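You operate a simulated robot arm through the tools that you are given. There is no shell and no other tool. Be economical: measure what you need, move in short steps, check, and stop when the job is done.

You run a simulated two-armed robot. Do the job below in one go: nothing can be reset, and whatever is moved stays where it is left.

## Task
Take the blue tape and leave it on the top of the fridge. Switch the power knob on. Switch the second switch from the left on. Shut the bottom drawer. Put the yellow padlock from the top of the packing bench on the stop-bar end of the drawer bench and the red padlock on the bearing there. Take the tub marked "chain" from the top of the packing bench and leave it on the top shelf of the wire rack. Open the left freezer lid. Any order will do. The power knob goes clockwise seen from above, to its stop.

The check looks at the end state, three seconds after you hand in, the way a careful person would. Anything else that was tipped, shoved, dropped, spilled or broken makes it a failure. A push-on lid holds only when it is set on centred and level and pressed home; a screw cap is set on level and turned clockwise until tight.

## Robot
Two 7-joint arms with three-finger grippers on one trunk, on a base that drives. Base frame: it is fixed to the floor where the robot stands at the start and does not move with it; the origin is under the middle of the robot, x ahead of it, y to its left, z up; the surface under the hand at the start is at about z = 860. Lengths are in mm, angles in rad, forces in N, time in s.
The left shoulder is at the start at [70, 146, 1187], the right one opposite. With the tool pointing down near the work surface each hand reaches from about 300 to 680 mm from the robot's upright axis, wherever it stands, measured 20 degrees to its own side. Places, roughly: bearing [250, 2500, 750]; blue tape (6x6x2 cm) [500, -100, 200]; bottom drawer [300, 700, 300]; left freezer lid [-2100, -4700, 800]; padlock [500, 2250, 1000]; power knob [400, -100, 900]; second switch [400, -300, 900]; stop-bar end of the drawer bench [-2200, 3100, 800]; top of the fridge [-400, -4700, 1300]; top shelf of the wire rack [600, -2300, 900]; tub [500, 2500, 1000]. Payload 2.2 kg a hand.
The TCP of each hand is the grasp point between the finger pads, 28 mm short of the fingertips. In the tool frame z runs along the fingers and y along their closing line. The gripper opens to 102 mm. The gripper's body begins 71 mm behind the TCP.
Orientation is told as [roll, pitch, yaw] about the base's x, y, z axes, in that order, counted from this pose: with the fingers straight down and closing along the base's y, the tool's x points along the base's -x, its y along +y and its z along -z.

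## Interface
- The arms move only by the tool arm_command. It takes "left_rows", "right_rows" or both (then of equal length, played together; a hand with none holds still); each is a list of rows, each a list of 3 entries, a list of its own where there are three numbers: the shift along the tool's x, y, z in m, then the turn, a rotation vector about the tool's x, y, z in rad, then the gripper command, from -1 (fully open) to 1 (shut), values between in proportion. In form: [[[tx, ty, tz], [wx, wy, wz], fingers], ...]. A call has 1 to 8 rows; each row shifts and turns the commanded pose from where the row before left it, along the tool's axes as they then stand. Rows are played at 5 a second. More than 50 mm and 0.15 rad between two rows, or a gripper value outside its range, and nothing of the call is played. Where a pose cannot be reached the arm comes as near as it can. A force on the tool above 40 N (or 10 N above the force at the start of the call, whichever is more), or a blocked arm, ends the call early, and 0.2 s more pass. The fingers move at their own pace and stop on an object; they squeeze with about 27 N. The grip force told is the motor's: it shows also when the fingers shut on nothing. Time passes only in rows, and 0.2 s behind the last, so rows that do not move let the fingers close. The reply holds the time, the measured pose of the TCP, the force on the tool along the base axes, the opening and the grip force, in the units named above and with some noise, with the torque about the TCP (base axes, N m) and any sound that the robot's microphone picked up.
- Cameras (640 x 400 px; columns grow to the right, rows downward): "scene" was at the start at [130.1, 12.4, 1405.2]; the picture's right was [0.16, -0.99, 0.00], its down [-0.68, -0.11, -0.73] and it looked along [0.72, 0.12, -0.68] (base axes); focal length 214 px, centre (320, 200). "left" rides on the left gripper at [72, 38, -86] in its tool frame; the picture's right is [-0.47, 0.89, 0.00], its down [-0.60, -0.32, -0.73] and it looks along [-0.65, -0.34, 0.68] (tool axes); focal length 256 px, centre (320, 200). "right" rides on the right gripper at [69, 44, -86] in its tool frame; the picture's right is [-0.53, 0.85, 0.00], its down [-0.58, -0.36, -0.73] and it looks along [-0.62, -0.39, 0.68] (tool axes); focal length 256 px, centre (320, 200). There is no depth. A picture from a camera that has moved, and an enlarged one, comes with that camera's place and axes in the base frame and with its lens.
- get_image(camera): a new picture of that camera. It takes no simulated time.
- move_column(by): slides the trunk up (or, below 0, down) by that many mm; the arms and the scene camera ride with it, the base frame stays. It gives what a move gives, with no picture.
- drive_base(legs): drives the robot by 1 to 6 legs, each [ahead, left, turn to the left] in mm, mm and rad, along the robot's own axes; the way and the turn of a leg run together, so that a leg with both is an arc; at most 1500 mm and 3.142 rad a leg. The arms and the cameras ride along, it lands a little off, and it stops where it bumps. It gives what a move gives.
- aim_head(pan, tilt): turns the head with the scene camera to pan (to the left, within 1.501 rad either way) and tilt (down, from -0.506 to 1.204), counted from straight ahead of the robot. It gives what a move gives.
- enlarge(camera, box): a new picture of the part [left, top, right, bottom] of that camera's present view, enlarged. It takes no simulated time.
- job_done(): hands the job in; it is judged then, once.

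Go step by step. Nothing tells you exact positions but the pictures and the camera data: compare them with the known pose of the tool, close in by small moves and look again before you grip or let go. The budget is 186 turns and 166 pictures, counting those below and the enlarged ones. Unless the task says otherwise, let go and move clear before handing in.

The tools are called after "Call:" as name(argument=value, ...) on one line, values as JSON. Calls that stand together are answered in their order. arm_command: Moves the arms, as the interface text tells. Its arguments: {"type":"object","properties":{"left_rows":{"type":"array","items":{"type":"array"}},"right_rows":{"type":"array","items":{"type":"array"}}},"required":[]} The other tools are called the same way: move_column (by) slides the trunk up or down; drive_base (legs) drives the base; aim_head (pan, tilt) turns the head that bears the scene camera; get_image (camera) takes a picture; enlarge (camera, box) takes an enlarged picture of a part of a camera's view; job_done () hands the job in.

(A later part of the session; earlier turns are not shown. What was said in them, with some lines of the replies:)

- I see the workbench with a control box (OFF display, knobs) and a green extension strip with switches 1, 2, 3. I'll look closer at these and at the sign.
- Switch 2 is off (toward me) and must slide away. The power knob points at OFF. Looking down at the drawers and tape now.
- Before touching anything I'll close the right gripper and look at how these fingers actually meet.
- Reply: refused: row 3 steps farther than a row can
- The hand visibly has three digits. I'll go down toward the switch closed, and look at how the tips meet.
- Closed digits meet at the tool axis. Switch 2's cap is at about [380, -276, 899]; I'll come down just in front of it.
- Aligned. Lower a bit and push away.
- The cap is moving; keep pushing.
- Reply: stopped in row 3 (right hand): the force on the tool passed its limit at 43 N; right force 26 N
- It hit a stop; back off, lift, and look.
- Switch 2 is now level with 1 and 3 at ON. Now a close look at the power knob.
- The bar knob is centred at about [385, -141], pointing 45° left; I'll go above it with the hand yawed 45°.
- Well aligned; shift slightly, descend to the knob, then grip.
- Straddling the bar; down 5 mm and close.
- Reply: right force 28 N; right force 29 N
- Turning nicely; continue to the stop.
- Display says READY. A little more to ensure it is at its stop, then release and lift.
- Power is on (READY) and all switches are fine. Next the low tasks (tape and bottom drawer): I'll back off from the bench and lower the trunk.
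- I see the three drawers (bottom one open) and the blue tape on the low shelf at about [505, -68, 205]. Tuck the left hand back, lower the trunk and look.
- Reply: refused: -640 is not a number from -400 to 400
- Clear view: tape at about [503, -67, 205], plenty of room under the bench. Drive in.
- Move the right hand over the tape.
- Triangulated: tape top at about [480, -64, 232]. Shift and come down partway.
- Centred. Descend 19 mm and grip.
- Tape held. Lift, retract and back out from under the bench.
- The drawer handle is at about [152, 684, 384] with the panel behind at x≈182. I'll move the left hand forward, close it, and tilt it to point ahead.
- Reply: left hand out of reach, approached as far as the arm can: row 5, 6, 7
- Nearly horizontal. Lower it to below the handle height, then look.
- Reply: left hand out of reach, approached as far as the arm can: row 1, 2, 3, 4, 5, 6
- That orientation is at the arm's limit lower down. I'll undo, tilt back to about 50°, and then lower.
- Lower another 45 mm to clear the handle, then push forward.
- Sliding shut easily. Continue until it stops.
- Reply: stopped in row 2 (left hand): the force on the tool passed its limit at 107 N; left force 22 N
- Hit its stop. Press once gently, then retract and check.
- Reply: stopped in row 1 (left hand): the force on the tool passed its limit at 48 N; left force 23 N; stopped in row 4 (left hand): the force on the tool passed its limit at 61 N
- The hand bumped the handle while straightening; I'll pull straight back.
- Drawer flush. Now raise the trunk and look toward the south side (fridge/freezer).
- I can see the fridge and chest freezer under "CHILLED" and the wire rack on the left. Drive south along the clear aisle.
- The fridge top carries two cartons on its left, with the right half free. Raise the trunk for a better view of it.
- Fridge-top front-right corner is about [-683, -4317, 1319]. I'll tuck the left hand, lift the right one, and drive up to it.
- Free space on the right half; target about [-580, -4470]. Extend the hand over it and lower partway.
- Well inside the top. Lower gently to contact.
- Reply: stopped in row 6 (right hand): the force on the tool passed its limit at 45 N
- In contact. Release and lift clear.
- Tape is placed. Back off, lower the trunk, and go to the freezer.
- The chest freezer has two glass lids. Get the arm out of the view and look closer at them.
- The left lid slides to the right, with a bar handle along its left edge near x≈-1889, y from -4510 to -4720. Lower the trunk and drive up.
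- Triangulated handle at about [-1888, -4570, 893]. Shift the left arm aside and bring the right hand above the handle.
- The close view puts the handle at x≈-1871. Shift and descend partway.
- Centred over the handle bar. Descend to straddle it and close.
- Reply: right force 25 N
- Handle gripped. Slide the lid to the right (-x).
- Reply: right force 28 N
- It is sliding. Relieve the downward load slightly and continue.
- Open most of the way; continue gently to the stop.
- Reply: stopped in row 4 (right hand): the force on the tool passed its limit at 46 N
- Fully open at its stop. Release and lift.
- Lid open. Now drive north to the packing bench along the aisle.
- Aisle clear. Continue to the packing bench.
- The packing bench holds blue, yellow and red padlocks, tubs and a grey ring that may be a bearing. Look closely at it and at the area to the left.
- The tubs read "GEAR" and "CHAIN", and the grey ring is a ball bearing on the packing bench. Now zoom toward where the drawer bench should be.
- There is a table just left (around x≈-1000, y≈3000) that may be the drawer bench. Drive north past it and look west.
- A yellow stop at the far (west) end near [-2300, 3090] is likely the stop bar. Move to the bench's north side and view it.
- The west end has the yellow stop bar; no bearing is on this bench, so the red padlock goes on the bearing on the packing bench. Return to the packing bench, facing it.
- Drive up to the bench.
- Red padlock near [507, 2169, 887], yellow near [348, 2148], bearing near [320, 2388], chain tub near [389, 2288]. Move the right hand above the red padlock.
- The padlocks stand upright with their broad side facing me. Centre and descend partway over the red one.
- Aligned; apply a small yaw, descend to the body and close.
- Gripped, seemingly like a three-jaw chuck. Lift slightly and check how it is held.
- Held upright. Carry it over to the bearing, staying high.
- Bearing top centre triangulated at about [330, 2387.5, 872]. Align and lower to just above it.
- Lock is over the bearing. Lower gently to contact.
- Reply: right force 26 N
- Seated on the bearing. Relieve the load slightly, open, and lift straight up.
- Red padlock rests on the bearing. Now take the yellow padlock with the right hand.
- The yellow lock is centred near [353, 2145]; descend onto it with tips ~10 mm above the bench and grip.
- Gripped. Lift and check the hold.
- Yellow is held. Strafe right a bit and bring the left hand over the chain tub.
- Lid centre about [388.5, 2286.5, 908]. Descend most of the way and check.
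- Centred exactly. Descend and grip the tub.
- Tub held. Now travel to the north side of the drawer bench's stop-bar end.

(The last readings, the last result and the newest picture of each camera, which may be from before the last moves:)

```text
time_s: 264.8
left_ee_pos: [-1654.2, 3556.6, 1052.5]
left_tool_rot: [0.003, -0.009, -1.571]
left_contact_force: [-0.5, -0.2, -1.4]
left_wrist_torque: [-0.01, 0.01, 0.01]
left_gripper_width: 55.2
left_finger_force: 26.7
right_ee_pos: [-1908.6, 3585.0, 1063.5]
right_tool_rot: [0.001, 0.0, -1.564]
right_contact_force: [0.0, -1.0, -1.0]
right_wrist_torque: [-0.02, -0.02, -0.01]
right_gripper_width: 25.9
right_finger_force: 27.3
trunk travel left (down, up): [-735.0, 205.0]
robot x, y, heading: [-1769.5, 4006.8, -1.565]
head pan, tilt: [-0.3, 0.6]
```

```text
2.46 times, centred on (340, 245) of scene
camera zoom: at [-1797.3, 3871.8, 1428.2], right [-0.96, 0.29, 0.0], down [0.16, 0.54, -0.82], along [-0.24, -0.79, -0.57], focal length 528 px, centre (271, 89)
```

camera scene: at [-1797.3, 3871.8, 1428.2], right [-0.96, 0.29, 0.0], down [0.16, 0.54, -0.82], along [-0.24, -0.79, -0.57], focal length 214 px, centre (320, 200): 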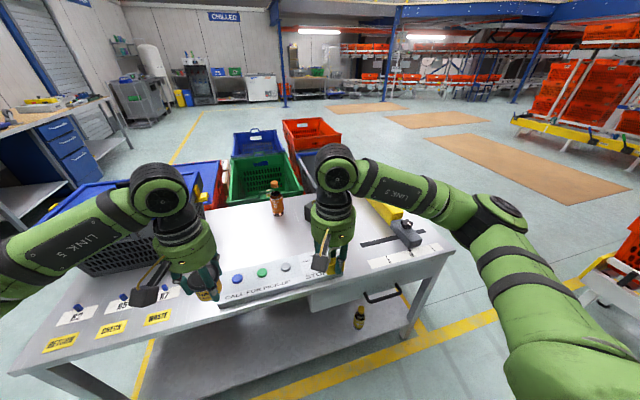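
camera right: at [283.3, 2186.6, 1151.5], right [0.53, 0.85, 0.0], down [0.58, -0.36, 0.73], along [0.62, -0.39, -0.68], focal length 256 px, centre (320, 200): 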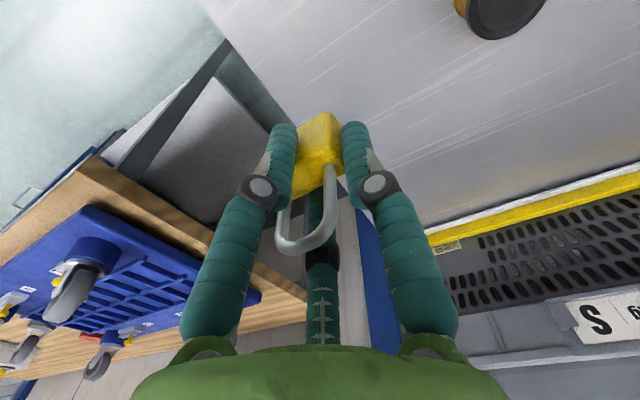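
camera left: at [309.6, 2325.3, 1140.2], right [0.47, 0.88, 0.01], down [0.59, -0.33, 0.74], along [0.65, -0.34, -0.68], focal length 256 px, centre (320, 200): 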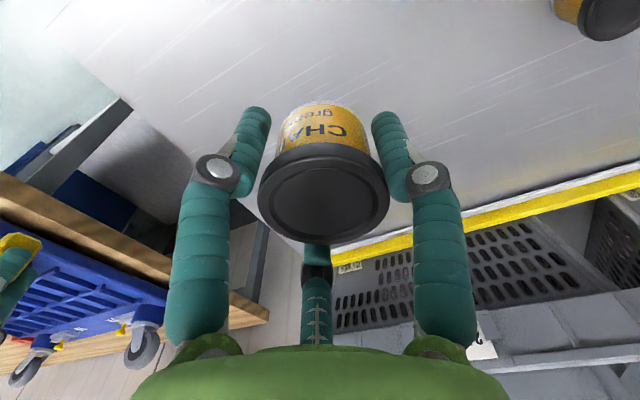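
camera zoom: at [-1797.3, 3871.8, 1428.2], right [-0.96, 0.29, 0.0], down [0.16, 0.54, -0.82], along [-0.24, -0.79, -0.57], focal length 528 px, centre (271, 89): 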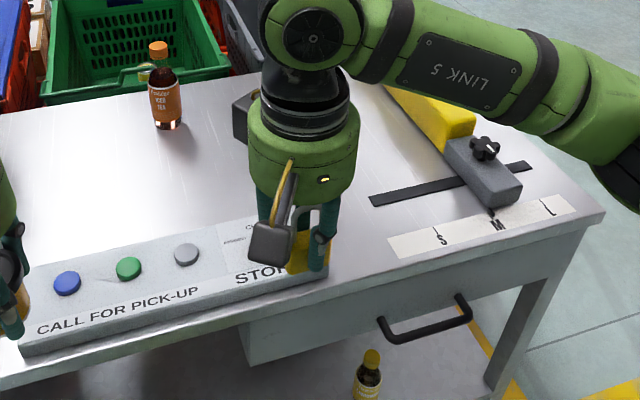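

Free metal surface lies just left of the stop bar, about [-2125, 3290]. Drive closer and extend the right hand there.

Call:
drive_base(legs=[[155, -218, 0]])

Call:
arm_command(right_rows=[[[-0.045, 0, 0], [0, 0, 0], 1], [[-0.045, 0, 0], [0, 0, 0], 1], [[-0.045, 0, 0.02], [0, 0, 0], 1], [[0, 0, 0.05], [0, 0, 0], 1]])

Call:
get_image(camera="right")

Call:
get_image(camera="scene")

```text
time_s: 266.7
left_ee_pos: [-1867.4, 3401.7, 1053.5]
left_tool_rot: [0.002, -0.008, -1.572]
left_contact_force: [-0.9, 0.6, -1.6]
left_wrist_torque: [-0.01, -0.01, 0.03]
left_gripper_width: 55.2
left_finger_force: 26.7
right_ee_pos: [-2123.0, 3430.3, 1063.9]
right_tool_rot: [-0.001, 0.0, -1.566]
right_contact_force: [-0.7, -0.2, -0.3]
right_wrist_torque: [-0.01, -0.02, 0.01]
right_gripper_width: 25.9
right_finger_force: 26.9
trunk travel left (down, up): [-735.0, 205.0]
robot x, y, heading: [-1987.0, 3853.5, -1.565]
head pan, tilt: [-0.3, 0.6]
```

```text
time_s: 267.7
left_ee_pos: [-1868.2, 3400.0, 1053.2]
left_tool_rot: [0.003, -0.007, -1.572]
left_contact_force: [-0.4, 0.4, -1.8]
left_wrist_torque: [0.02, 0.0, -0.01]
left_gripper_width: 54.9
left_finger_force: 26.5
right_ee_pos: [-2123.5, 3292.9, 995.2]
right_tool_rot: [0.001, -0.002, -1.564]
right_contact_force: [-0.5, 0.0, -0.6]
right_wrist_torque: [0.02, -0.01, 0.03]
right_gripper_width: 26.3
right_finger_force: 27.5
trunk travel left (down, up): [-735.0, 205.0]
robot x, y, heading: [-1985.6, 3849.9, -1.568]
head pan, tilt: [-0.3, 0.6]
```

```text
51 pictures are left
camera right: at [-2079.9, 3362.8, 1082.0], right [0.85, -0.53, 0.0], down [-0.36, -0.58, 0.73], along [-0.39, -0.62, -0.68], focal length 256 px, centre (320, 200)
```

right: 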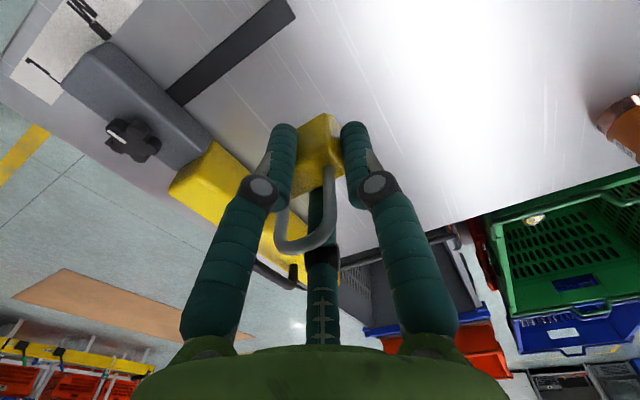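

```text
50 pictures are left
camera scene: at [-2014.1, 3715.3, 1428.2], right [-0.96, 0.29, 0.0], down [0.17, 0.54, -0.82], along [-0.24, -0.79, -0.57], focal length 214 px, centre (320, 200)
```

scene: 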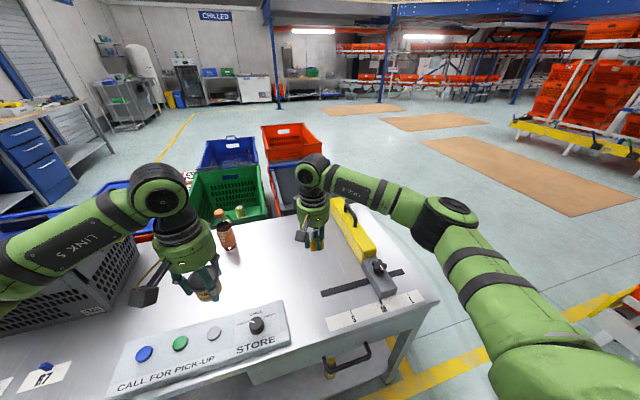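

Spot is clear. Lower the padlock to the surface.

Call:
arm_command(right_rows=[[[0, 0, 0.03], [0, 0, 0], 1], [[0, 0, 0.03], [0, 0, 0], 1], [[0, 0, 0.01], [0, 0, 0], 1]])

Call:
enlarge(camera="scene", box=[270, 180, 370, 243])

```text
time_s: 268.5
left_ee_pos: [-1867.4, 3399.5, 1053.6]
left_tool_rot: [0.002, -0.01, -1.573]
left_contact_force: [0.6, -0.4, -0.6]
left_wrist_torque: [-0.02, 0.04, 0.03]
left_gripper_width: 55.1
left_finger_force: 26.7
right_ee_pos: [-2123.1, 3296.7, 925.5]
right_tool_rot: [-0.003, -0.001, -1.562]
right_contact_force: [-1.3, 0.6, -1.0]
right_wrist_torque: [0.02, 0.02, 0.01]
right_gripper_width: 26.0
right_finger_force: 26.4
trunk travel left (down, up): [-735.0, 205.0]
robot x, y, heading: [-1988.5, 3854.5, -1.568]
head pan, tilt: [-0.3, 0.6]
```

```text
6.35 times, centred on (320, 212) of scene
camera zoom: at [-2012.8, 3716.2, 1428.3], right [-0.96, 0.29, 0.0], down [0.16, 0.54, -0.83], along [-0.24, -0.79, -0.56], focal length 1362 px, centre (320, 127)
```

zoom: 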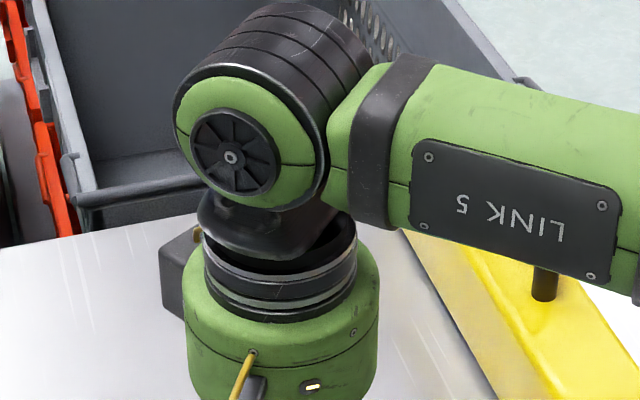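

Call:
arm_command(right_rows=[[[0, 0, 0.006], [0, 0, 0], 1], [[0, 0, 0.005], [0, 0, 0], 1], [[0, 0, 0.004], [0, 0, 0], 1], [[0, 0, 0.004], [0, 0, 0], 1], [[0, 0, 0.003], [0, 0, 0], 1], [[0, 0, 0.003], [0, 0, 0], 1], [[0, 0, 0.003], [0, 0, 0], 1]])

Call:
enlarge(camera="scene", box=[270, 200, 370, 263])

```text
time_s: 270.1
left_ee_pos: [-1868.9, 3400.9, 1052.4]
left_tool_rot: [0.001, -0.008, -1.573]
left_contact_force: [1.0, 0.0, -0.9]
left_wrist_torque: [0.0, -0.03, -0.01]
left_gripper_width: 55.1
left_finger_force: 26.9
right_ee_pos: [-2124.1, 3295.6, 895.6]
right_tool_rot: [0.0, -0.001, -1.564]
right_contact_force: [0.1, -0.3, -0.7]
right_wrist_torque: [0.04, -0.04, -0.02]
right_gripper_width: 26.1
right_finger_force: 27.3
trunk travel left (down, up): [-735.0, 205.0]
robot x, y, heading: [-1985.4, 3852.4, -1.571]
head pan, tilt: [-0.3, 0.6]
```

```text
6.35 times, centred on (320, 232) of scene
camera zoom: at [-2013.2, 3715.8, 1428.2], right [-0.96, 0.29, 0.0], down [0.17, 0.54, -0.82], along [-0.24, -0.79, -0.57], focal length 1362 px, centre (320, -0)
```

zoom: 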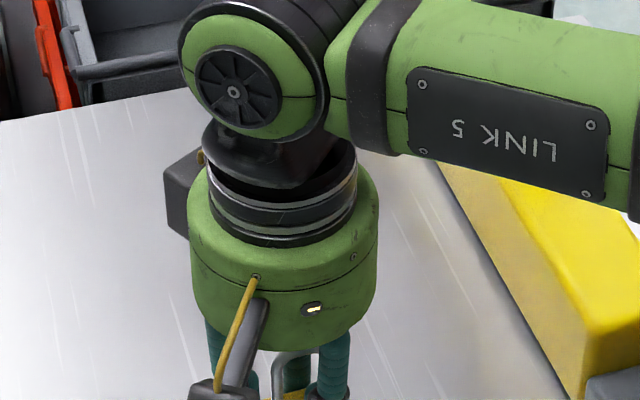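

Call:
arm_command(right_rows=[[[0, 0, 0.003], [0, 0, 0], 1], [[0, 0, 0.003], [0, 0, 0], 1], [[0, 0, 0.003], [0, 0, 0], 1], [[0, 0, 0.003], [0, 0, 0], 1], [[0, 0, 0.003], [0, 0, 0], 1], [[0, 0, 0.003], [0, 0, 0], 1]])

Call:
enlarge(camera="scene", box=[270, 220, 370, 283])

```text
time_s: 271.5
left_ee_pos: [-1869.7, 3399.5, 1053.6]
left_tool_rot: [0.003, -0.008, -1.572]
left_contact_force: [-0.1, 0.8, -0.4]
left_wrist_torque: [-0.05, 0.0, -0.02]
left_gripper_width: 54.9
left_finger_force: 27.1
right_ee_pos: [-2125.9, 3293.9, 876.7]
right_tool_rot: [-0.003, 0.001, -1.564]
right_contact_force: [0.0, 0.4, -0.5]
right_wrist_torque: [0.0, -0.01, 0.0]
right_gripper_width: 25.8
right_finger_force: 27.3
trunk travel left (down, up): [-735.0, 205.0]
robot x, y, heading: [-1988.0, 3851.9, -1.57]
head pan, tilt: [-0.3, 0.6]
```

```text
6.35 times, centred on (320, 252) of scene
camera zoom: at [-2013.1, 3715.8, 1428.2], right [-0.96, 0.29, 0.0], down [0.17, 0.54, -0.82], along [-0.24, -0.79, -0.57], focal length 1362 px, centre (320, -127)
```

zoom: 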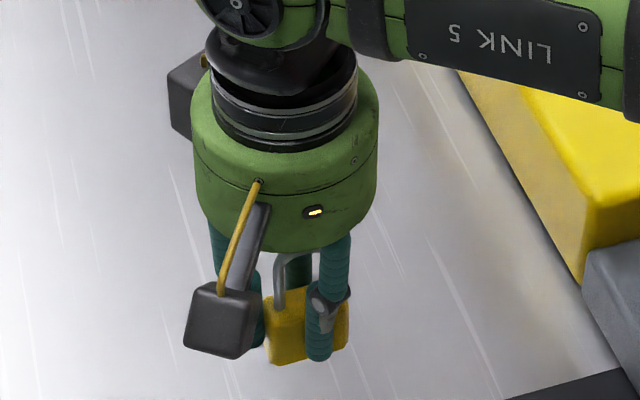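

No contact yet; the surface is lower. Continue.

Call:
arm_command(right_rows=[[[0, 0, 0.005], [0, 0, 0], 1], [[0, 0, 0.004], [0, 0, 0], 1], [[0, 0, 0.004], [0, 0, 0], 1], [[0, 0, 0.004], [0, 0, 0], 1], [[0, 0, 0.004], [0, 0, 0], 1], [[0, 0, 0.004], [0, 0, 0], 1], [[0, 0, 0.004], [0, 0, 0], 1], [[0, 0, 0.004], [0, 0, 0], 1]])

Call:
enlarge(camera="scene", box=[270, 220, 370, 283])

```text
time_s: 273.3
left_ee_pos: [-1868.9, 3399.4, 1053.6]
left_tool_rot: [0.003, -0.007, -1.572]
left_contact_force: [-0.7, -0.4, -1.7]
left_wrist_torque: [-0.01, -0.01, 0.03]
left_gripper_width: 55.1
left_finger_force: 27.5
right_ee_pos: [-2123.9, 3295.0, 845.1]
right_tool_rot: [-0.002, 0.001, -1.565]
right_contact_force: [-0.5, 0.5, -1.5]
right_wrist_torque: [-0.02, -0.02, -0.01]
right_gripper_width: 25.8
right_finger_force: 27.0
trunk travel left (down, up): [-735.0, 205.0]
robot x, y, heading: [-1990.9, 3853.0, -1.567]
head pan, tilt: [-0.3, 0.6]
```

```text
6.35 times, centred on (320, 252) of scene
camera zoom: at [-2013.1, 3715.8, 1428.2], right [-0.96, 0.29, 0.0], down [0.17, 0.54, -0.82], along [-0.24, -0.79, -0.57], focal length 1362 px, centre (320, -127)
```

zoom: 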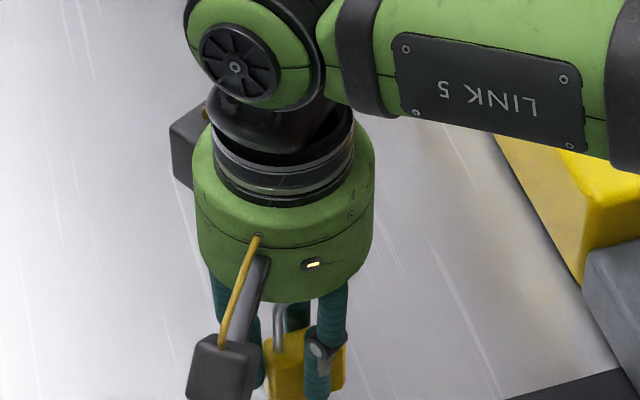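

Call:
arm_command(right_rows=[[[0, 0, 0.004], [0, 0, 0], 1], [[0, 0, 0.004], [0, 0, 0], 1], [[0, 0, 0.004], [0, 0, 0], 1], [[0, 0, 0.004], [0, 0, 0], 1], [[0, 0, 0.004], [0, 0, 0], 1], [[0, 0, 0.004], [0, 0, 0], 1], [[0, 0, 0.004], [0, 0, 0], 1], [[0, 0, 0.004], [0, 0, 0], 1]])

Call:
enlarge(camera="scene", box=[270, 230, 370, 293])

```text
time_s: 275.1
left_ee_pos: [-1868.6, 3402.1, 1054.1]
left_tool_rot: [0.003, -0.01, -1.572]
left_contact_force: [0.6, -0.7, -1.4]
left_wrist_torque: [0.0, 0.01, 0.01]
left_gripper_width: 55.1
left_finger_force: 27.1
right_ee_pos: [-2121.7, 3293.8, 816.4]
right_tool_rot: [0.0, -0.008, -1.562]
right_contact_force: [-1.3, -3.4, 25.2]
right_wrist_torque: [-0.01, 0.28, 0.05]
right_gripper_width: 26.4
right_finger_force: 27.1
trunk travel left (down, up): [-735.0, 205.0]
robot x, y, heading: [-1988.5, 3850.3, -1.569]
head pan, tilt: [-0.3, 0.6]
```

```text
6.35 times, centred on (320, 262) of scene
camera zoom: at [-2012.1, 3718.5, 1428.8], right [-0.96, 0.29, 0.0], down [0.16, 0.54, -0.83], along [-0.24, -0.79, -0.56], focal length 1362 px, centre (320, -190)
```

zoom: 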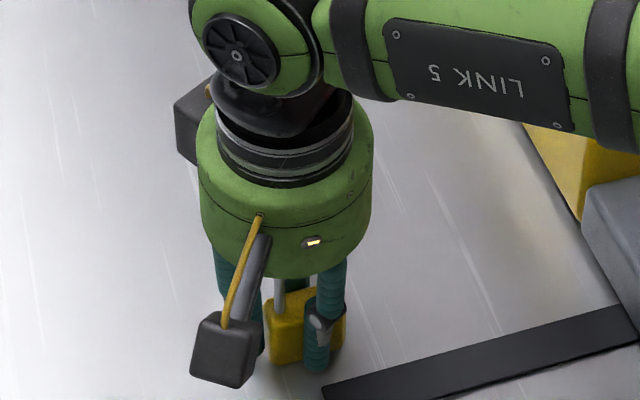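

Contact at TCP z≈816. Relieve, open and lift.

Call:
arm_command(right_rows=[[[0, 0, -0.0015], [0, 0, 0], 1], [[0, 0, 0], [0, 0, 0], 0.4], [[0, 0, 0], [0, 0, 0], 0.0], [[0, 0, 0], [0, 0, 0], -0.4], [[0, 0, -0.03], [0, 0, 0], -0.4], [[0, 0, -0.05], [0, 0, 0], -0.4], [[0, 0, -0.05], [0, 0, 0], -0.4], [[0, 0, -0.05], [0, 0, 0], -0.4]])

Call:
arm_command(right_rows=[[[0.045, 0, -0.02], [0, 0, 0], -0.4], [[0.045, 0, -0.02], [0, 0, 0], -0.4], [[0.045, 0, -0.02], [0, 0, 0], -0.4]])

Call:
get_image(camera="scene")

```text
time_s: 276.9
left_ee_pos: [-1868.4, 3401.0, 1053.2]
left_tool_rot: [0.001, -0.008, -1.572]
left_contact_force: [-0.1, -0.2, -1.0]
left_wrist_torque: [-0.03, 0.02, -0.01]
left_gripper_width: 55.1
left_finger_force: 26.7
right_ee_pos: [-2121.1, 3294.1, 996.9]
right_tool_rot: [-0.001, 0.0, -1.565]
right_contact_force: [-0.2, 0.1, 0.0]
right_wrist_torque: [-0.01, 0.03, 0.0]
right_gripper_width: 71.6
right_finger_force: 0.0
trunk travel left (down, up): [-735.0, 205.0]
robot x, y, heading: [-1986.8, 3846.3, -1.571]
head pan, tilt: [-0.3, 0.6]
```

```text
time_s: 277.7
left_ee_pos: [-1867.4, 3400.4, 1053.9]
left_tool_rot: [0.004, -0.009, -1.572]
left_contact_force: [-0.1, -0.1, -1.8]
left_wrist_torque: [0.0, -0.01, -0.03]
left_gripper_width: 55.2
left_finger_force: 26.5
right_ee_pos: [-2125.5, 3430.7, 1057.3]
right_tool_rot: [-0.001, -0.001, -1.566]
right_contact_force: [-0.2, 0.2, 0.5]
right_wrist_torque: [-0.05, 0.0, -0.03]
right_gripper_width: 71.5
right_finger_force: 0.0
trunk travel left (down, up): [-735.0, 205.0]
robot x, y, heading: [-1985.3, 3850.2, -1.566]
head pan, tilt: [-0.3, 0.6]
```

```text
44 pictures are left
camera scene: at [-2013.0, 3717.1, 1428.4], right [-0.96, 0.29, 0.0], down [0.16, 0.54, -0.83], along [-0.24, -0.79, -0.56], focal length 214 px, centre (320, 200)
```

scene: 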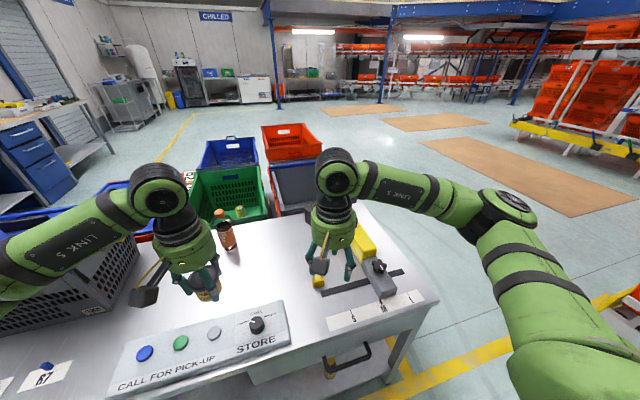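

Yellow padlock is placed by the stop bar. Back off, verify it, and head for the wire rack with the tub.

Call:
drive_base(legs=[[-170, 0, 0], [0, 300, 0]])

Call:
aim_head(pan=-0.6, tilt=0.6)

Call:
enlarge(camera="scene", box=[230, 120, 430, 245])

```text
time_s: 280.9
left_ee_pos: [-1573.8, 3568.7, 1053.2]
left_tool_rot: [0.004, -0.01, -1.581]
left_contact_force: [-0.5, 0.0, -1.4]
left_wrist_torque: [-0.01, 0.03, -0.02]
left_gripper_width: 55.0
left_finger_force: 26.4
right_ee_pos: [-1828.9, 3601.6, 1056.1]
right_tool_rot: [-0.001, 0.001, -1.571]
right_contact_force: [0.0, -0.4, 0.4]
right_wrist_torque: [0.02, 0.0, 0.03]
right_gripper_width: 71.4
right_finger_force: 0.1
trunk travel left (down, up): [-735.0, 205.0]
robot x, y, heading: [-1684.1, 4020.7, -1.577]
head pan, tilt: [-0.3, 0.6]
```

```text
time_s: 281.6
left_ee_pos: [-1572.1, 3568.7, 1052.9]
left_tool_rot: [0.001, -0.009, -1.58]
left_contact_force: [-0.2, 0.1, -1.3]
left_wrist_torque: [0.02, -0.01, 0.02]
left_gripper_width: 55.1
left_finger_force: 27.2
right_ee_pos: [-1827.5, 3599.9, 1058.0]
right_tool_rot: [-0.003, 0.0, -1.573]
right_contact_force: [0.0, 0.4, 0.0]
right_wrist_torque: [-0.01, 0.01, 0.02]
right_gripper_width: 71.5
right_finger_force: 0.0
trunk travel left (down, up): [-735.0, 205.0]
robot x, y, heading: [-1683.6, 4020.2, -1.579]
head pan, tilt: [-0.6, 0.6]
```

```text
3.20 times, centred on (330, 182) of scene
camera zoom: at [-1736.7, 3897.6, 1428.3], right [-0.82, 0.57, 0.0], down [0.32, 0.46, -0.83], along [-0.47, -0.68, -0.56], focal length 686 px, centre (288, 256)
```

zoom: 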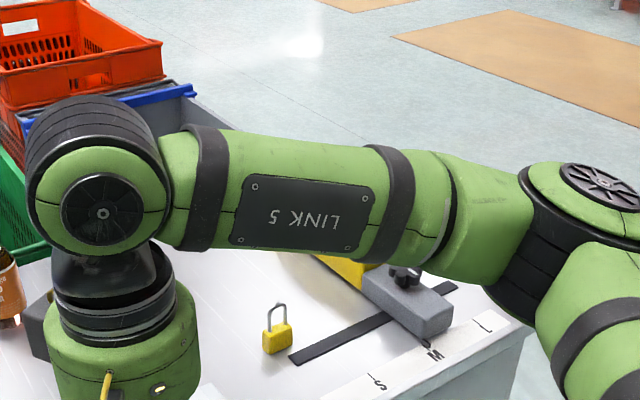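

Yellow padlock stands by the stop bar. Travel to the wire rack.

Call:
drive_base(legs=[[0, 1250, 0], [0, 0, 1.577], [0, -1500, 0], [0, -1500, 0]])

```text
time_s: 305.7
left_ee_pos: [68.3, 1167.5, 1053.6]
left_tool_rot: [0.004, -0.008, 0.048]
left_contact_force: [-0.1, 0.8, -0.9]
left_wrist_torque: [-0.01, -0.03, 0.04]
left_gripper_width: 55.2
left_finger_force: 27.7
right_ee_pos: [51.7, 909.7, 1056.5]
right_tool_rot: [-0.001, 0.001, 0.055]
right_contact_force: [0.0, -0.2, -0.3]
right_wrist_torque: [-0.02, -0.02, -0.02]
right_gripper_width: 71.4
right_finger_force: 0.1
trunk travel left (down, up): [-735.0, 205.0]
robot x, y, heading: [-377.6, 1026.8, 0.054]
head pan, tilt: [-0.6, 0.6]
```

Call:
drive_base(legs=[[0, 0, -0.054], [-80, 0, 0], [0, -1500, 0], [0, -1500, 0]])

Call:
aim_head(pan=-0.3, tilt=0.5)

Call:
get_image(camera="scene")

```text
time_s: 321.0
left_ee_pos: [-18.8, -1784.9, 1053.4]
left_tool_rot: [0.002, -0.01, 0.014]
left_contact_force: [0.1, -0.6, -0.9]
left_wrist_torque: [-0.01, 0.0, 0.0]
left_gripper_width: 55.4
left_finger_force: 26.8
right_ee_pos: [-44.0, -2041.6, 1057.2]
right_tool_rot: [-0.003, -0.001, 0.022]
right_contact_force: [-0.1, -0.1, 0.2]
right_wrist_torque: [0.0, 0.03, 0.0]
right_gripper_width: 71.2
right_finger_force: 0.1
trunk travel left (down, up): [-735.0, 205.0]
robot x, y, heading: [-469.8, -1908.4, 0.02]
head pan, tilt: [-0.6, 0.6]
```

```text
time_s: 321.8
left_ee_pos: [-17.3, -1785.6, 1052.8]
left_tool_rot: [0.004, -0.008, 0.014]
left_contact_force: [0.5, -1.2, -1.1]
left_wrist_torque: [0.03, -0.02, 0.01]
left_gripper_width: 54.9
left_finger_force: 27.3
right_ee_pos: [-44.4, -2043.6, 1057.0]
right_tool_rot: [0.0, 0.001, 0.022]
right_contact_force: [-0.2, -0.3, -0.1]
right_wrist_torque: [-0.03, 0.02, 0.01]
right_gripper_width: 71.4
right_finger_force: 0.1
trunk travel left (down, up): [-735.0, 205.0]
robot x, y, heading: [-468.8, -1912.0, 0.017]
head pan, tilt: [-0.3, 0.499]
```

```text
42 pictures are left
camera scene: at [-331.8, -1934.3, 1437.3], right [-0.28, -0.96, 0.0], down [-0.46, 0.13, -0.88], along [0.84, -0.24, -0.48], focal length 214 px, centre (320, 200)
```

scene: 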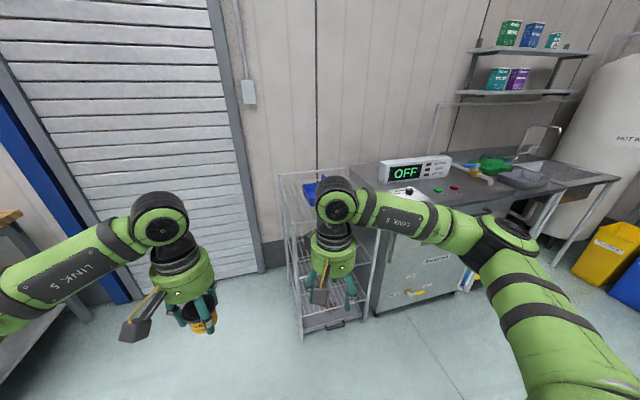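

The wire rack stands ahead-right, next to a wash machine. Tuck the right hand up and back and view the rack's top shelf.

Call:
arm_command(right_rows=[[[0.03, 0, -0.04], [0, 0, 0], 0], [[0.03, 0, -0.04], [0, 0, 0], 0], [[0.03, 0, -0.04], [0, 0, 0], 0], [[0.03, -0.02, -0.03], [0, 0, 0], 0]])

Call:
drive_base(legs=[[0, -320, -0.017], [250, 0, 0]])

Call:
aim_head(pan=0.05, tilt=0.6)

Call:
get_image(camera="scene")

```text
time_s: 322.8
left_ee_pos: [-20.8, -1787.4, 1054.5]
left_tool_rot: [0.003, -0.011, 0.014]
left_contact_force: [-1.2, -0.5, -0.9]
left_wrist_torque: [0.03, -0.04, 0.0]
left_gripper_width: 55.3
left_finger_force: 26.8
right_ee_pos: [-167.0, -2068.9, 1208.0]
right_tool_rot: [-0.001, -0.001, 0.021]
right_contact_force: [0.2, 0.1, 0.4]
right_wrist_torque: [0.01, -0.05, 0.02]
right_gripper_width: 50.8
right_finger_force: 0.1
trunk travel left (down, up): [-735.0, 205.0]
robot x, y, heading: [-468.2, -1909.1, 0.02]
head pan, tilt: [-0.3, 0.499]
```

```text
time_s: 326.3
left_ee_pos: [236.6, -2107.9, 1053.4]
left_tool_rot: [0.004, -0.01, -0.003]
left_contact_force: [0.2, 0.6, -1.5]
left_wrist_torque: [0.01, 0.0, 0.03]
left_gripper_width: 55.0
left_finger_force: 27.6
right_ee_pos: [86.4, -2387.4, 1207.6]
right_tool_rot: [0.003, -0.001, 0.005]
right_contact_force: [0.1, 0.1, -0.1]
right_wrist_torque: [-0.03, -0.01, -0.02]
right_gripper_width: 50.8
right_finger_force: 0.0
trunk travel left (down, up): [-735.0, 205.0]
robot x, y, heading: [-214.2, -2222.1, 0.004]
head pan, tilt: [-0.3, 0.499]
```

```text
time_s: 327.2
left_ee_pos: [238.8, -2107.1, 1053.6]
left_tool_rot: [0.003, -0.008, -0.004]
left_contact_force: [-0.4, -0.2, -1.2]
left_wrist_torque: [0.01, -0.02, 0.02]
left_gripper_width: 55.1
left_finger_force: 26.9
right_ee_pos: [87.8, -2385.4, 1206.5]
right_tool_rot: [0.0, -0.001, 0.005]
right_contact_force: [-0.1, 1.0, 0.1]
right_wrist_torque: [-0.01, 0.01, 0.02]
right_gripper_width: 51.0
right_finger_force: 0.0
trunk travel left (down, up): [-735.0, 205.0]
robot x, y, heading: [-214.3, -2223.6, 0.004]
head pan, tilt: [0.051, 0.6]
```

```text
41 pictures are left
camera scene: at [-76.1, -2219.2, 1428.2], right [0.05, -1.0, 0.0], down [-0.56, -0.03, -0.82], along [0.82, 0.04, -0.57], focal length 214 px, centre (320, 200)
```

scene: 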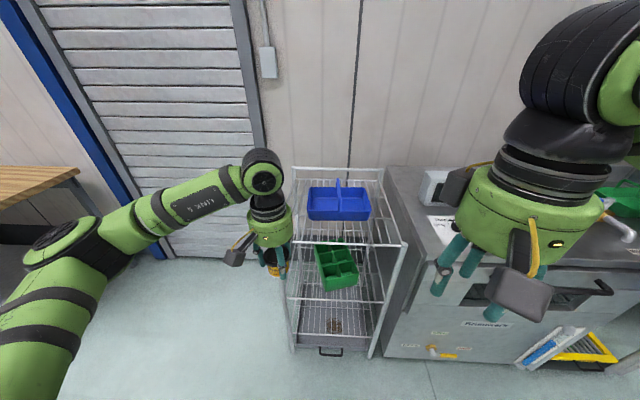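

Call:
enlarge(camera="scene", box=[260, 150, 430, 360])

```text
1.90 times, centred on (345, 255) of scene
camera zoom: at [-76.1, -2219.2, 1428.2], right [0.05, -1.0, 0.0], down [-0.56, -0.03, -0.82], along [0.82, 0.04, -0.57], focal length 408 px, centre (272, 95)
```

zoom: 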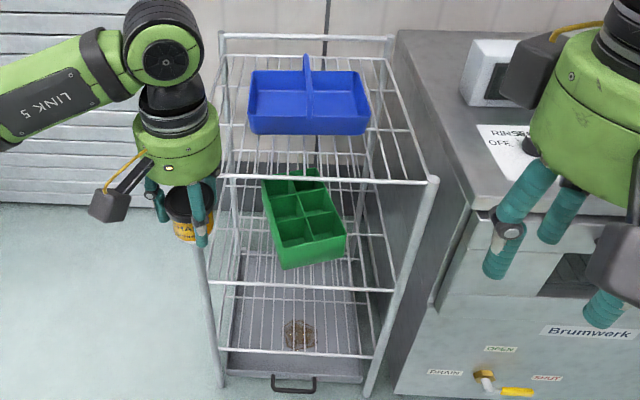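

Call:
get_image(camera="left")

```text
39 pictures are left
camera left: at [164.8, -2069.1, 1139.5], right [0.47, 0.88, 0.01], down [0.6, -0.32, 0.73], along [0.65, -0.34, -0.68], focal length 256 px, centre (320, 200)
```

left: 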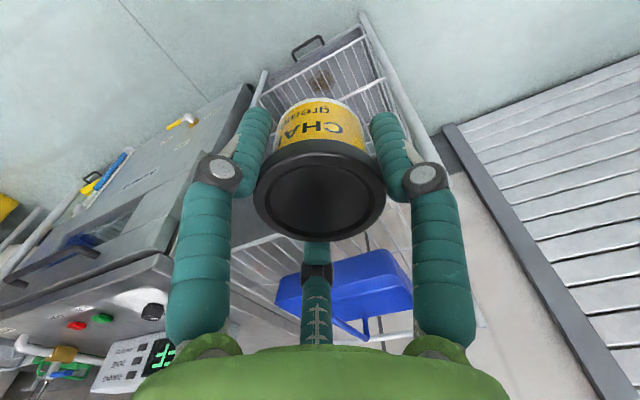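

Top shelf at roughly z≈870, with a blue caddy at the back; the front strip (x≈460–570) is free. Drive in and position the tub above it.

Call:
drive_base(legs=[[240, -90, 0]])

Call:
aim_head(pan=0.0, tilt=0.85)

Call:
get_image(camera="scene")

Call:
get_image(camera="left")

```text
time_s: 329.0
left_ee_pos: [479.5, -2198.5, 1053.5]
left_tool_rot: [0.002, -0.011, -0.006]
left_contact_force: [-0.4, -0.8, -1.6]
left_wrist_torque: [0.01, -0.03, -0.02]
left_gripper_width: 55.1
left_finger_force: 26.7
right_ee_pos: [328.6, -2478.1, 1208.0]
right_tool_rot: [-0.002, -0.002, 0.005]
right_contact_force: [-0.4, 0.4, -0.2]
right_wrist_torque: [0.02, -0.02, -0.03]
right_gripper_width: 50.8
right_finger_force: 0.0
trunk travel left (down, up): [-735.0, 205.0]
robot x, y, heading: [26.8, -2314.4, 0.001]
head pan, tilt: [0.051, 0.6]
```

```text
time_s: 329.8
left_ee_pos: [481.1, -2199.1, 1053.3]
left_tool_rot: [0.004, -0.007, -0.007]
left_contact_force: [0.1, 0.3, -0.8]
left_wrist_torque: [0.0, 0.04, 0.0]
left_gripper_width: 55.4
left_finger_force: 27.6
right_ee_pos: [331.2, -2478.8, 1206.2]
right_tool_rot: [0.001, 0.001, 0.004]
right_contact_force: [-0.2, -0.3, 0.3]
right_wrist_torque: [0.0, 0.05, 0.03]
right_gripper_width: 51.0
right_finger_force: 0.0
trunk travel left (down, up): [-735.0, 205.0]
robot x, y, heading: [31.9, -2312.7, 0.002]
head pan, tilt: [0.0, 0.85]
```

```text
38 pictures are left
camera scene: at [157.0, -2315.3, 1407.3], right [0.0, -1.0, 0.0], down [-0.75, 0.0, -0.66], along [0.66, 0.0, -0.75], focal length 214 px, centre (320, 200)
```

scene: 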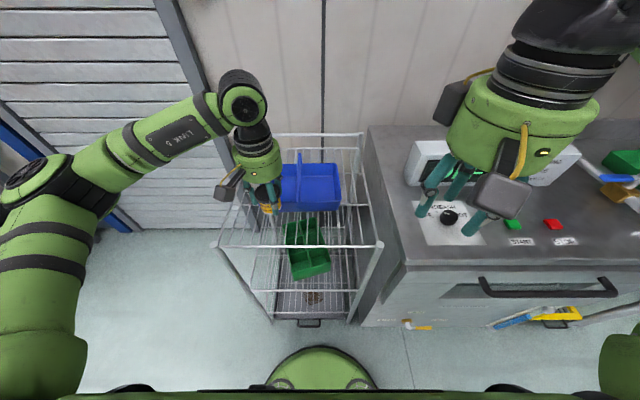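

```text
37 pictures are left
camera left: at [408.1, -2161.2, 1139.5], right [0.47, 0.88, 0.01], down [0.6, -0.32, 0.73], along [0.65, -0.34, -0.68], focal length 256 px, centre (320, 200)
```

left: 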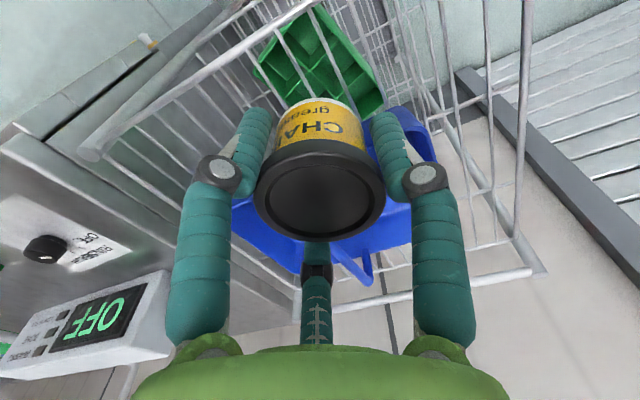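

Front bar at x≈448, caddy front at x≈575; place the tub at about [510, -2240]. Shift and lower partway.

Call:
arm_command(left_rows=[[[-0.029, -0.02, 0], [0, 0, 0], 1], [[0, -0.021, 0.03], [0, 0, 0], 1], [[0, 0, 0.04], [0, 0, 0], 1], [[0, 0, 0.025], [0, 0, 0], 1]])

Call:
enlarge(camera="scene", box=[210, 140, 390, 252])

Call:
get_image(camera="left")

```text
time_s: 330.8
left_ee_pos: [509.4, -2238.5, 957.8]
left_tool_rot: [0.004, -0.007, -0.004]
left_contact_force: [0.7, -0.1, -2.2]
left_wrist_torque: [0.0, 0.0, -0.01]
left_gripper_width: 56.3
left_finger_force: 26.6
right_ee_pos: [331.7, -2478.9, 1206.5]
right_tool_rot: [-0.002, 0.001, 0.003]
right_contact_force: [-0.2, -0.7, 0.3]
right_wrist_torque: [-0.04, 0.04, -0.01]
right_gripper_width: 51.0
right_finger_force: 0.1
trunk travel left (down, up): [-735.0, 205.0]
robot x, y, heading: [27.5, -2314.8, 0.002]
head pan, tilt: [0.0, 0.85]
```

```text
3.56 times, centred on (300, 196) of scene
camera zoom: at [157.1, -2315.4, 1407.3], right [0.0, -1.0, 0.0], down [-0.75, 0.0, -0.66], along [0.66, 0.0, -0.75], focal length 763 px, centre (391, 214)
```

zoom: 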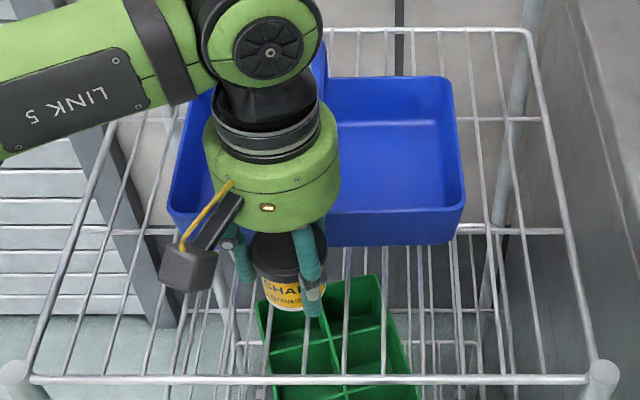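

```text
35 pictures are left
camera left: at [436.1, -2200.9, 1044.3], right [0.47, 0.88, 0.01], down [0.6, -0.32, 0.73], along [0.65, -0.34, -0.68], focal length 256 px, centre (320, 200)
```

left: 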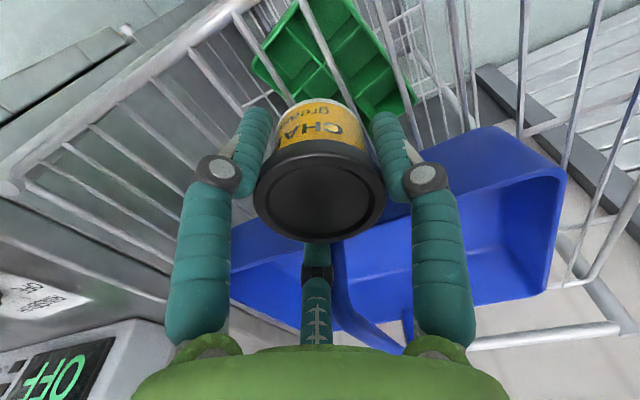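

The shelf wires are sparse; look closely at their spacing at the front bar to centre the tub between two wires.

Call:
enlarge(camera="scene", box=[270, 205, 350, 255])

```text
8.00 times, centred on (310, 230) of scene
camera zoom: at [157.1, -2315.4, 1407.3], right [0.0, -1.0, 0.0], down [-0.75, 0.0, -0.66], along [0.66, 0.0, -0.75], focal length 1716 px, centre (400, -40)
```

zoom: 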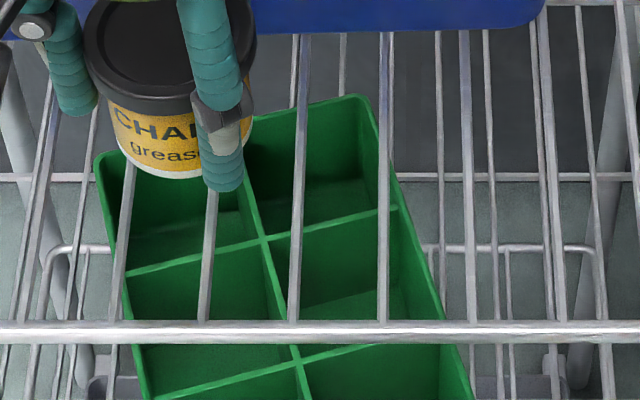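

Wires are 31 mm apart; the gap midpoint is at y≈-2232. Shift +7 mm and lower to contact.

Call:
arm_command(left_rows=[[[0, 0.0065, 0.008], [0, 0, 0], 1], [[0, 0, 0.006], [0, 0, 0], 1], [[0, 0, 0.005], [0, 0, 0], 1], [[0, 0, 0.004], [0, 0, 0], 1], [[0, 0, 0.004], [0, 0, 0], 1], [[0, 0, 0.003], [0, 0, 0], 1], [[0, 0, 0.003], [0, 0, 0], 1]])

Call:
enlarge(camera="scene", box=[250, 195, 330, 245])

```text
time_s: 332.4
left_ee_pos: [510.2, -2234.3, 927.4]
left_tool_rot: [0.002, -0.015, -0.005]
left_contact_force: [4.0, 0.4, 16.9]
left_wrist_torque: [0.02, 0.01, 0.0]
left_gripper_width: 55.4
left_finger_force: 27.2
right_ee_pos: [328.4, -2478.5, 1207.6]
right_tool_rot: [0.0, -0.002, 0.003]
right_contact_force: [-0.7, 0.4, 0.1]
right_wrist_torque: [0.01, 0.02, -0.04]
right_gripper_width: 51.0
right_finger_force: 0.0
trunk travel left (down, up): [-735.0, 205.0]
robot x, y, heading: [32.6, -2311.6, 0.003]
head pan, tilt: [0.0, 0.85]
```

```text
8.00 times, centred on (290, 220) of scene
camera zoom: at [154.4, -2315.2, 1407.7], right [0.0, -1.0, 0.0], down [-0.75, 0.0, -0.66], along [0.66, 0.0, -0.75], focal length 1716 px, centre (560, 40)
```

zoom: 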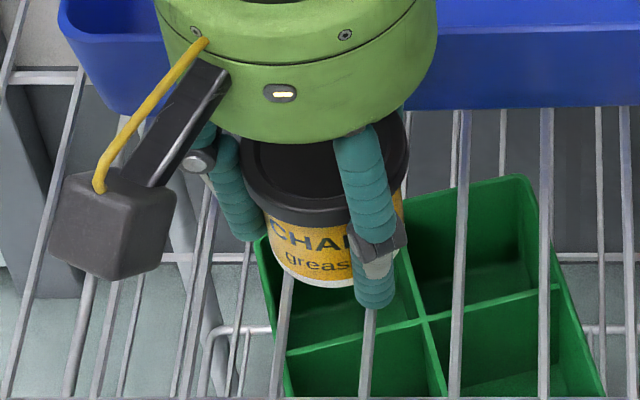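

Seated centrally over two wires. Relieve, open a little, and lift straight up.

Call:
arm_command(left_rows=[[[0, 0, -0.001], [0, 0, 0], 0.4], [[0, 0, 0], [0, 0, 0], -0.3], [[0, 0, 0], [0, 0, 0], -0.55], [[0, 0, 0], [0, 0, 0], -0.55]])

Call:
enlarge(camera="scene", box=[250, 195, 330, 245])

```text
time_s: 333.4
left_ee_pos: [510.7, -2235.3, 926.7]
left_tool_rot: [0.002, -0.006, -0.004]
left_contact_force: [-0.3, -0.4, 0.5]
left_wrist_torque: [0.04, -0.01, -0.02]
left_gripper_width: 78.8
left_finger_force: 0.2
right_ee_pos: [329.9, -2477.6, 1206.6]
right_tool_rot: [0.001, -0.001, 0.003]
right_contact_force: [0.0, 0.0, 0.4]
right_wrist_torque: [-0.01, -0.01, 0.0]
right_gripper_width: 51.0
right_finger_force: 0.0
trunk travel left (down, up): [-735.0, 205.0]
robot x, y, heading: [29.6, -2318.4, -0.001]
head pan, tilt: [0.0, 0.85]
```

```text
8.00 times, centred on (290, 220) of scene
camera zoom: at [155.9, -2315.1, 1407.4], right [0.0, -1.0, 0.0], down [-0.75, 0.0, -0.66], along [0.66, 0.0, -0.75], focal length 1716 px, centre (560, 40)
```

zoom: 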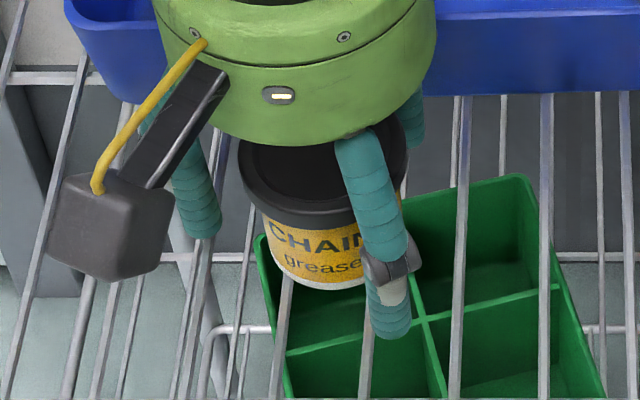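

Call:
arm_command(left_rows=[[[0, 0, -0.02], [0, 0, 0], -0.55], [[0, 0, -0.04], [0, 0, 0], -0.55], [[0, 0, -0.05], [0, 0, 0], -0.55], [[0, 0, -0.05], [0, 0, 0], -0.55], [[0.045, 0, -0.01], [0, 0, 0], -0.55], [[0.045, 0, 0], [0, 0, 0], -0.55], [[0.045, 0, 0], [0, 0, 0], -0.55]])

Call:
enlarge(camera="scene", box=[210, 140, 390, 252])

Call:
drive_base(legs=[[-450, 0, 0]])

Call:
get_image(camera="scene")

```text
time_s: 335.0
left_ee_pos: [372.3, -2232.4, 1098.3]
left_tool_rot: [0.003, -0.009, -0.006]
left_contact_force: [0.5, -0.4, 0.1]
left_wrist_torque: [0.01, -0.05, -0.03]
left_gripper_width: 79.0
left_finger_force: 0.0
right_ee_pos: [329.8, -2478.7, 1207.0]
right_tool_rot: [0.001, -0.002, 0.002]
right_contact_force: [-1.1, -1.1, -0.6]
right_wrist_torque: [0.02, -0.02, 0.04]
right_gripper_width: 51.1
right_finger_force: 0.0
trunk travel left (down, up): [-735.0, 205.0]
robot x, y, heading: [28.3, -2317.4, 0.004]
head pan, tilt: [0.0, 0.85]
```

```text
3.56 times, centred on (300, 196) of scene
camera zoom: at [154.9, -2315.4, 1407.5], right [0.0, -1.0, 0.0], down [-0.75, 0.0, -0.66], along [0.66, 0.0, -0.75], focal length 763 px, centre (391, 214)
```

zoom: 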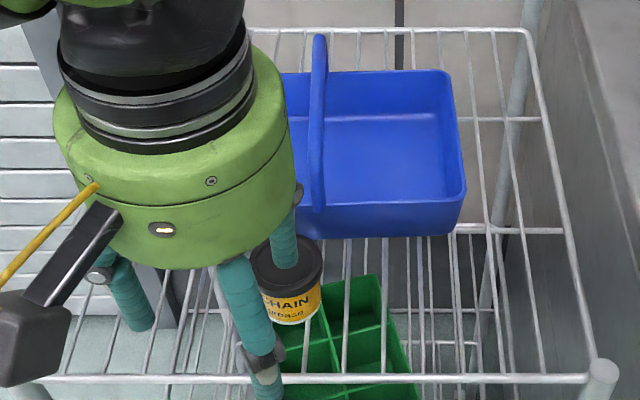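

```text
time_s: 337.8
left_ee_pos: [-79.4, -2232.7, 1095.8]
left_tool_rot: [0.004, -0.009, -0.006]
left_contact_force: [-0.8, 0.1, -0.7]
left_wrist_torque: [-0.02, 0.02, -0.02]
left_gripper_width: 79.0
left_finger_force: 0.0
right_ee_pos: [-124.7, -2479.3, 1207.4]
right_tool_rot: [0.001, -0.001, -0.001]
right_contact_force: [-0.4, 0.2, -0.2]
right_wrist_torque: [0.0, 0.04, -0.03]
right_gripper_width: 51.0
right_finger_force: 0.0
trunk travel left (down, up): [-735.0, 205.0]
robot x, y, heading: [-426.9, -2312.5, 0.001]
head pan, tilt: [0.0, 0.85]
```

```text
30 pictures are left
camera scene: at [-297.8, -2315.0, 1407.3], right [0.0, -1.0, 0.0], down [-0.75, 0.0, -0.66], along [0.66, 0.0, -0.75], focal length 214 px, centre (320, 200)
```

scene: 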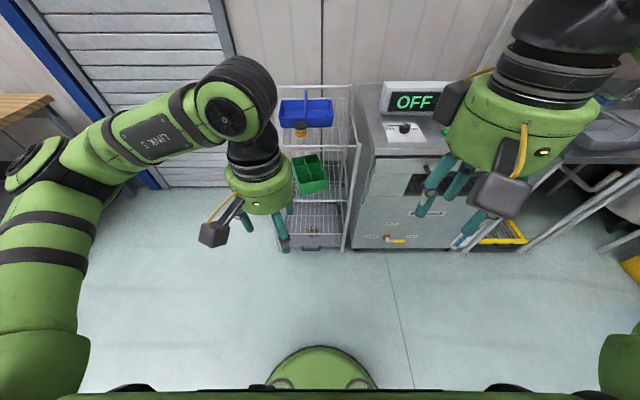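

Zoom to confirm the tub stands level on the top shelf.

Call:
aim_head(pan=0.1, tilt=0.5)

Call:
enlarge(camera="scene", box=[280, 160, 440, 310])

```text
time_s: 338.6
left_ee_pos: [-81.6, -2234.1, 1097.8]
left_tool_rot: [0.003, -0.008, -0.008]
left_contact_force: [-0.5, 0.4, -0.1]
left_wrist_torque: [0.0, -0.01, 0.04]
left_gripper_width: 79.4
left_finger_force: 0.1
right_ee_pos: [-125.8, -2479.2, 1207.6]
right_tool_rot: [-0.001, 0.0, 0.001]
right_contact_force: [-0.7, 0.1, -0.2]
right_wrist_torque: [0.01, 0.0, -0.02]
right_gripper_width: 50.9
right_finger_force: 0.0
trunk travel left (down, up): [-735.0, 205.0]
robot x, y, heading: [-426.1, -2315.2, 0.001]
head pan, tilt: [0.099, 0.499]
```

```text
2.67 times, centred on (360, 235) of scene
camera zoom: at [-287.0, -2306.0, 1437.3], right [0.1, -1.0, 0.0], down [-0.48, -0.05, -0.88], along [0.87, 0.09, -0.48], focal length 572 px, centre (213, 107)
```

zoom: 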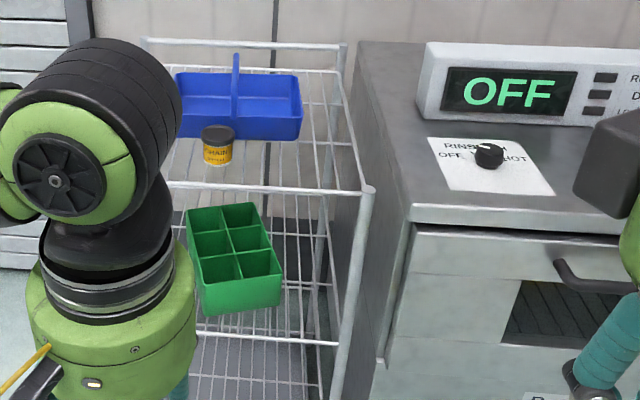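

The tub stands level on the top shelf and every task item was checked in place, so I'm handing in.

Call:
job_done()

```text
The job is handed in.
```

All the items are done and the job is handed in; I checked each one in the pictures, but the result of the check has not come back.

- **Blue tape:** on the free right half of the fridge top.
- **Power knob:** turned clockwise to its stop; the display reads READY.
- **Second switch from the left:** on, level with the other two.
- **Bottom drawer:** shut flush.
- **Yellow padlock:** standing on the drawer bench next to the stop bar.
- **Red padlock:** standing on the bearing on the packing bench. I saw no bearing on the drawer bench, so I took "there" to mean the packing bench.
- **"Chain" tub:** upright on the front of the wire rack's top shelf.
- **Left freezer lid:** slid open to its stop.
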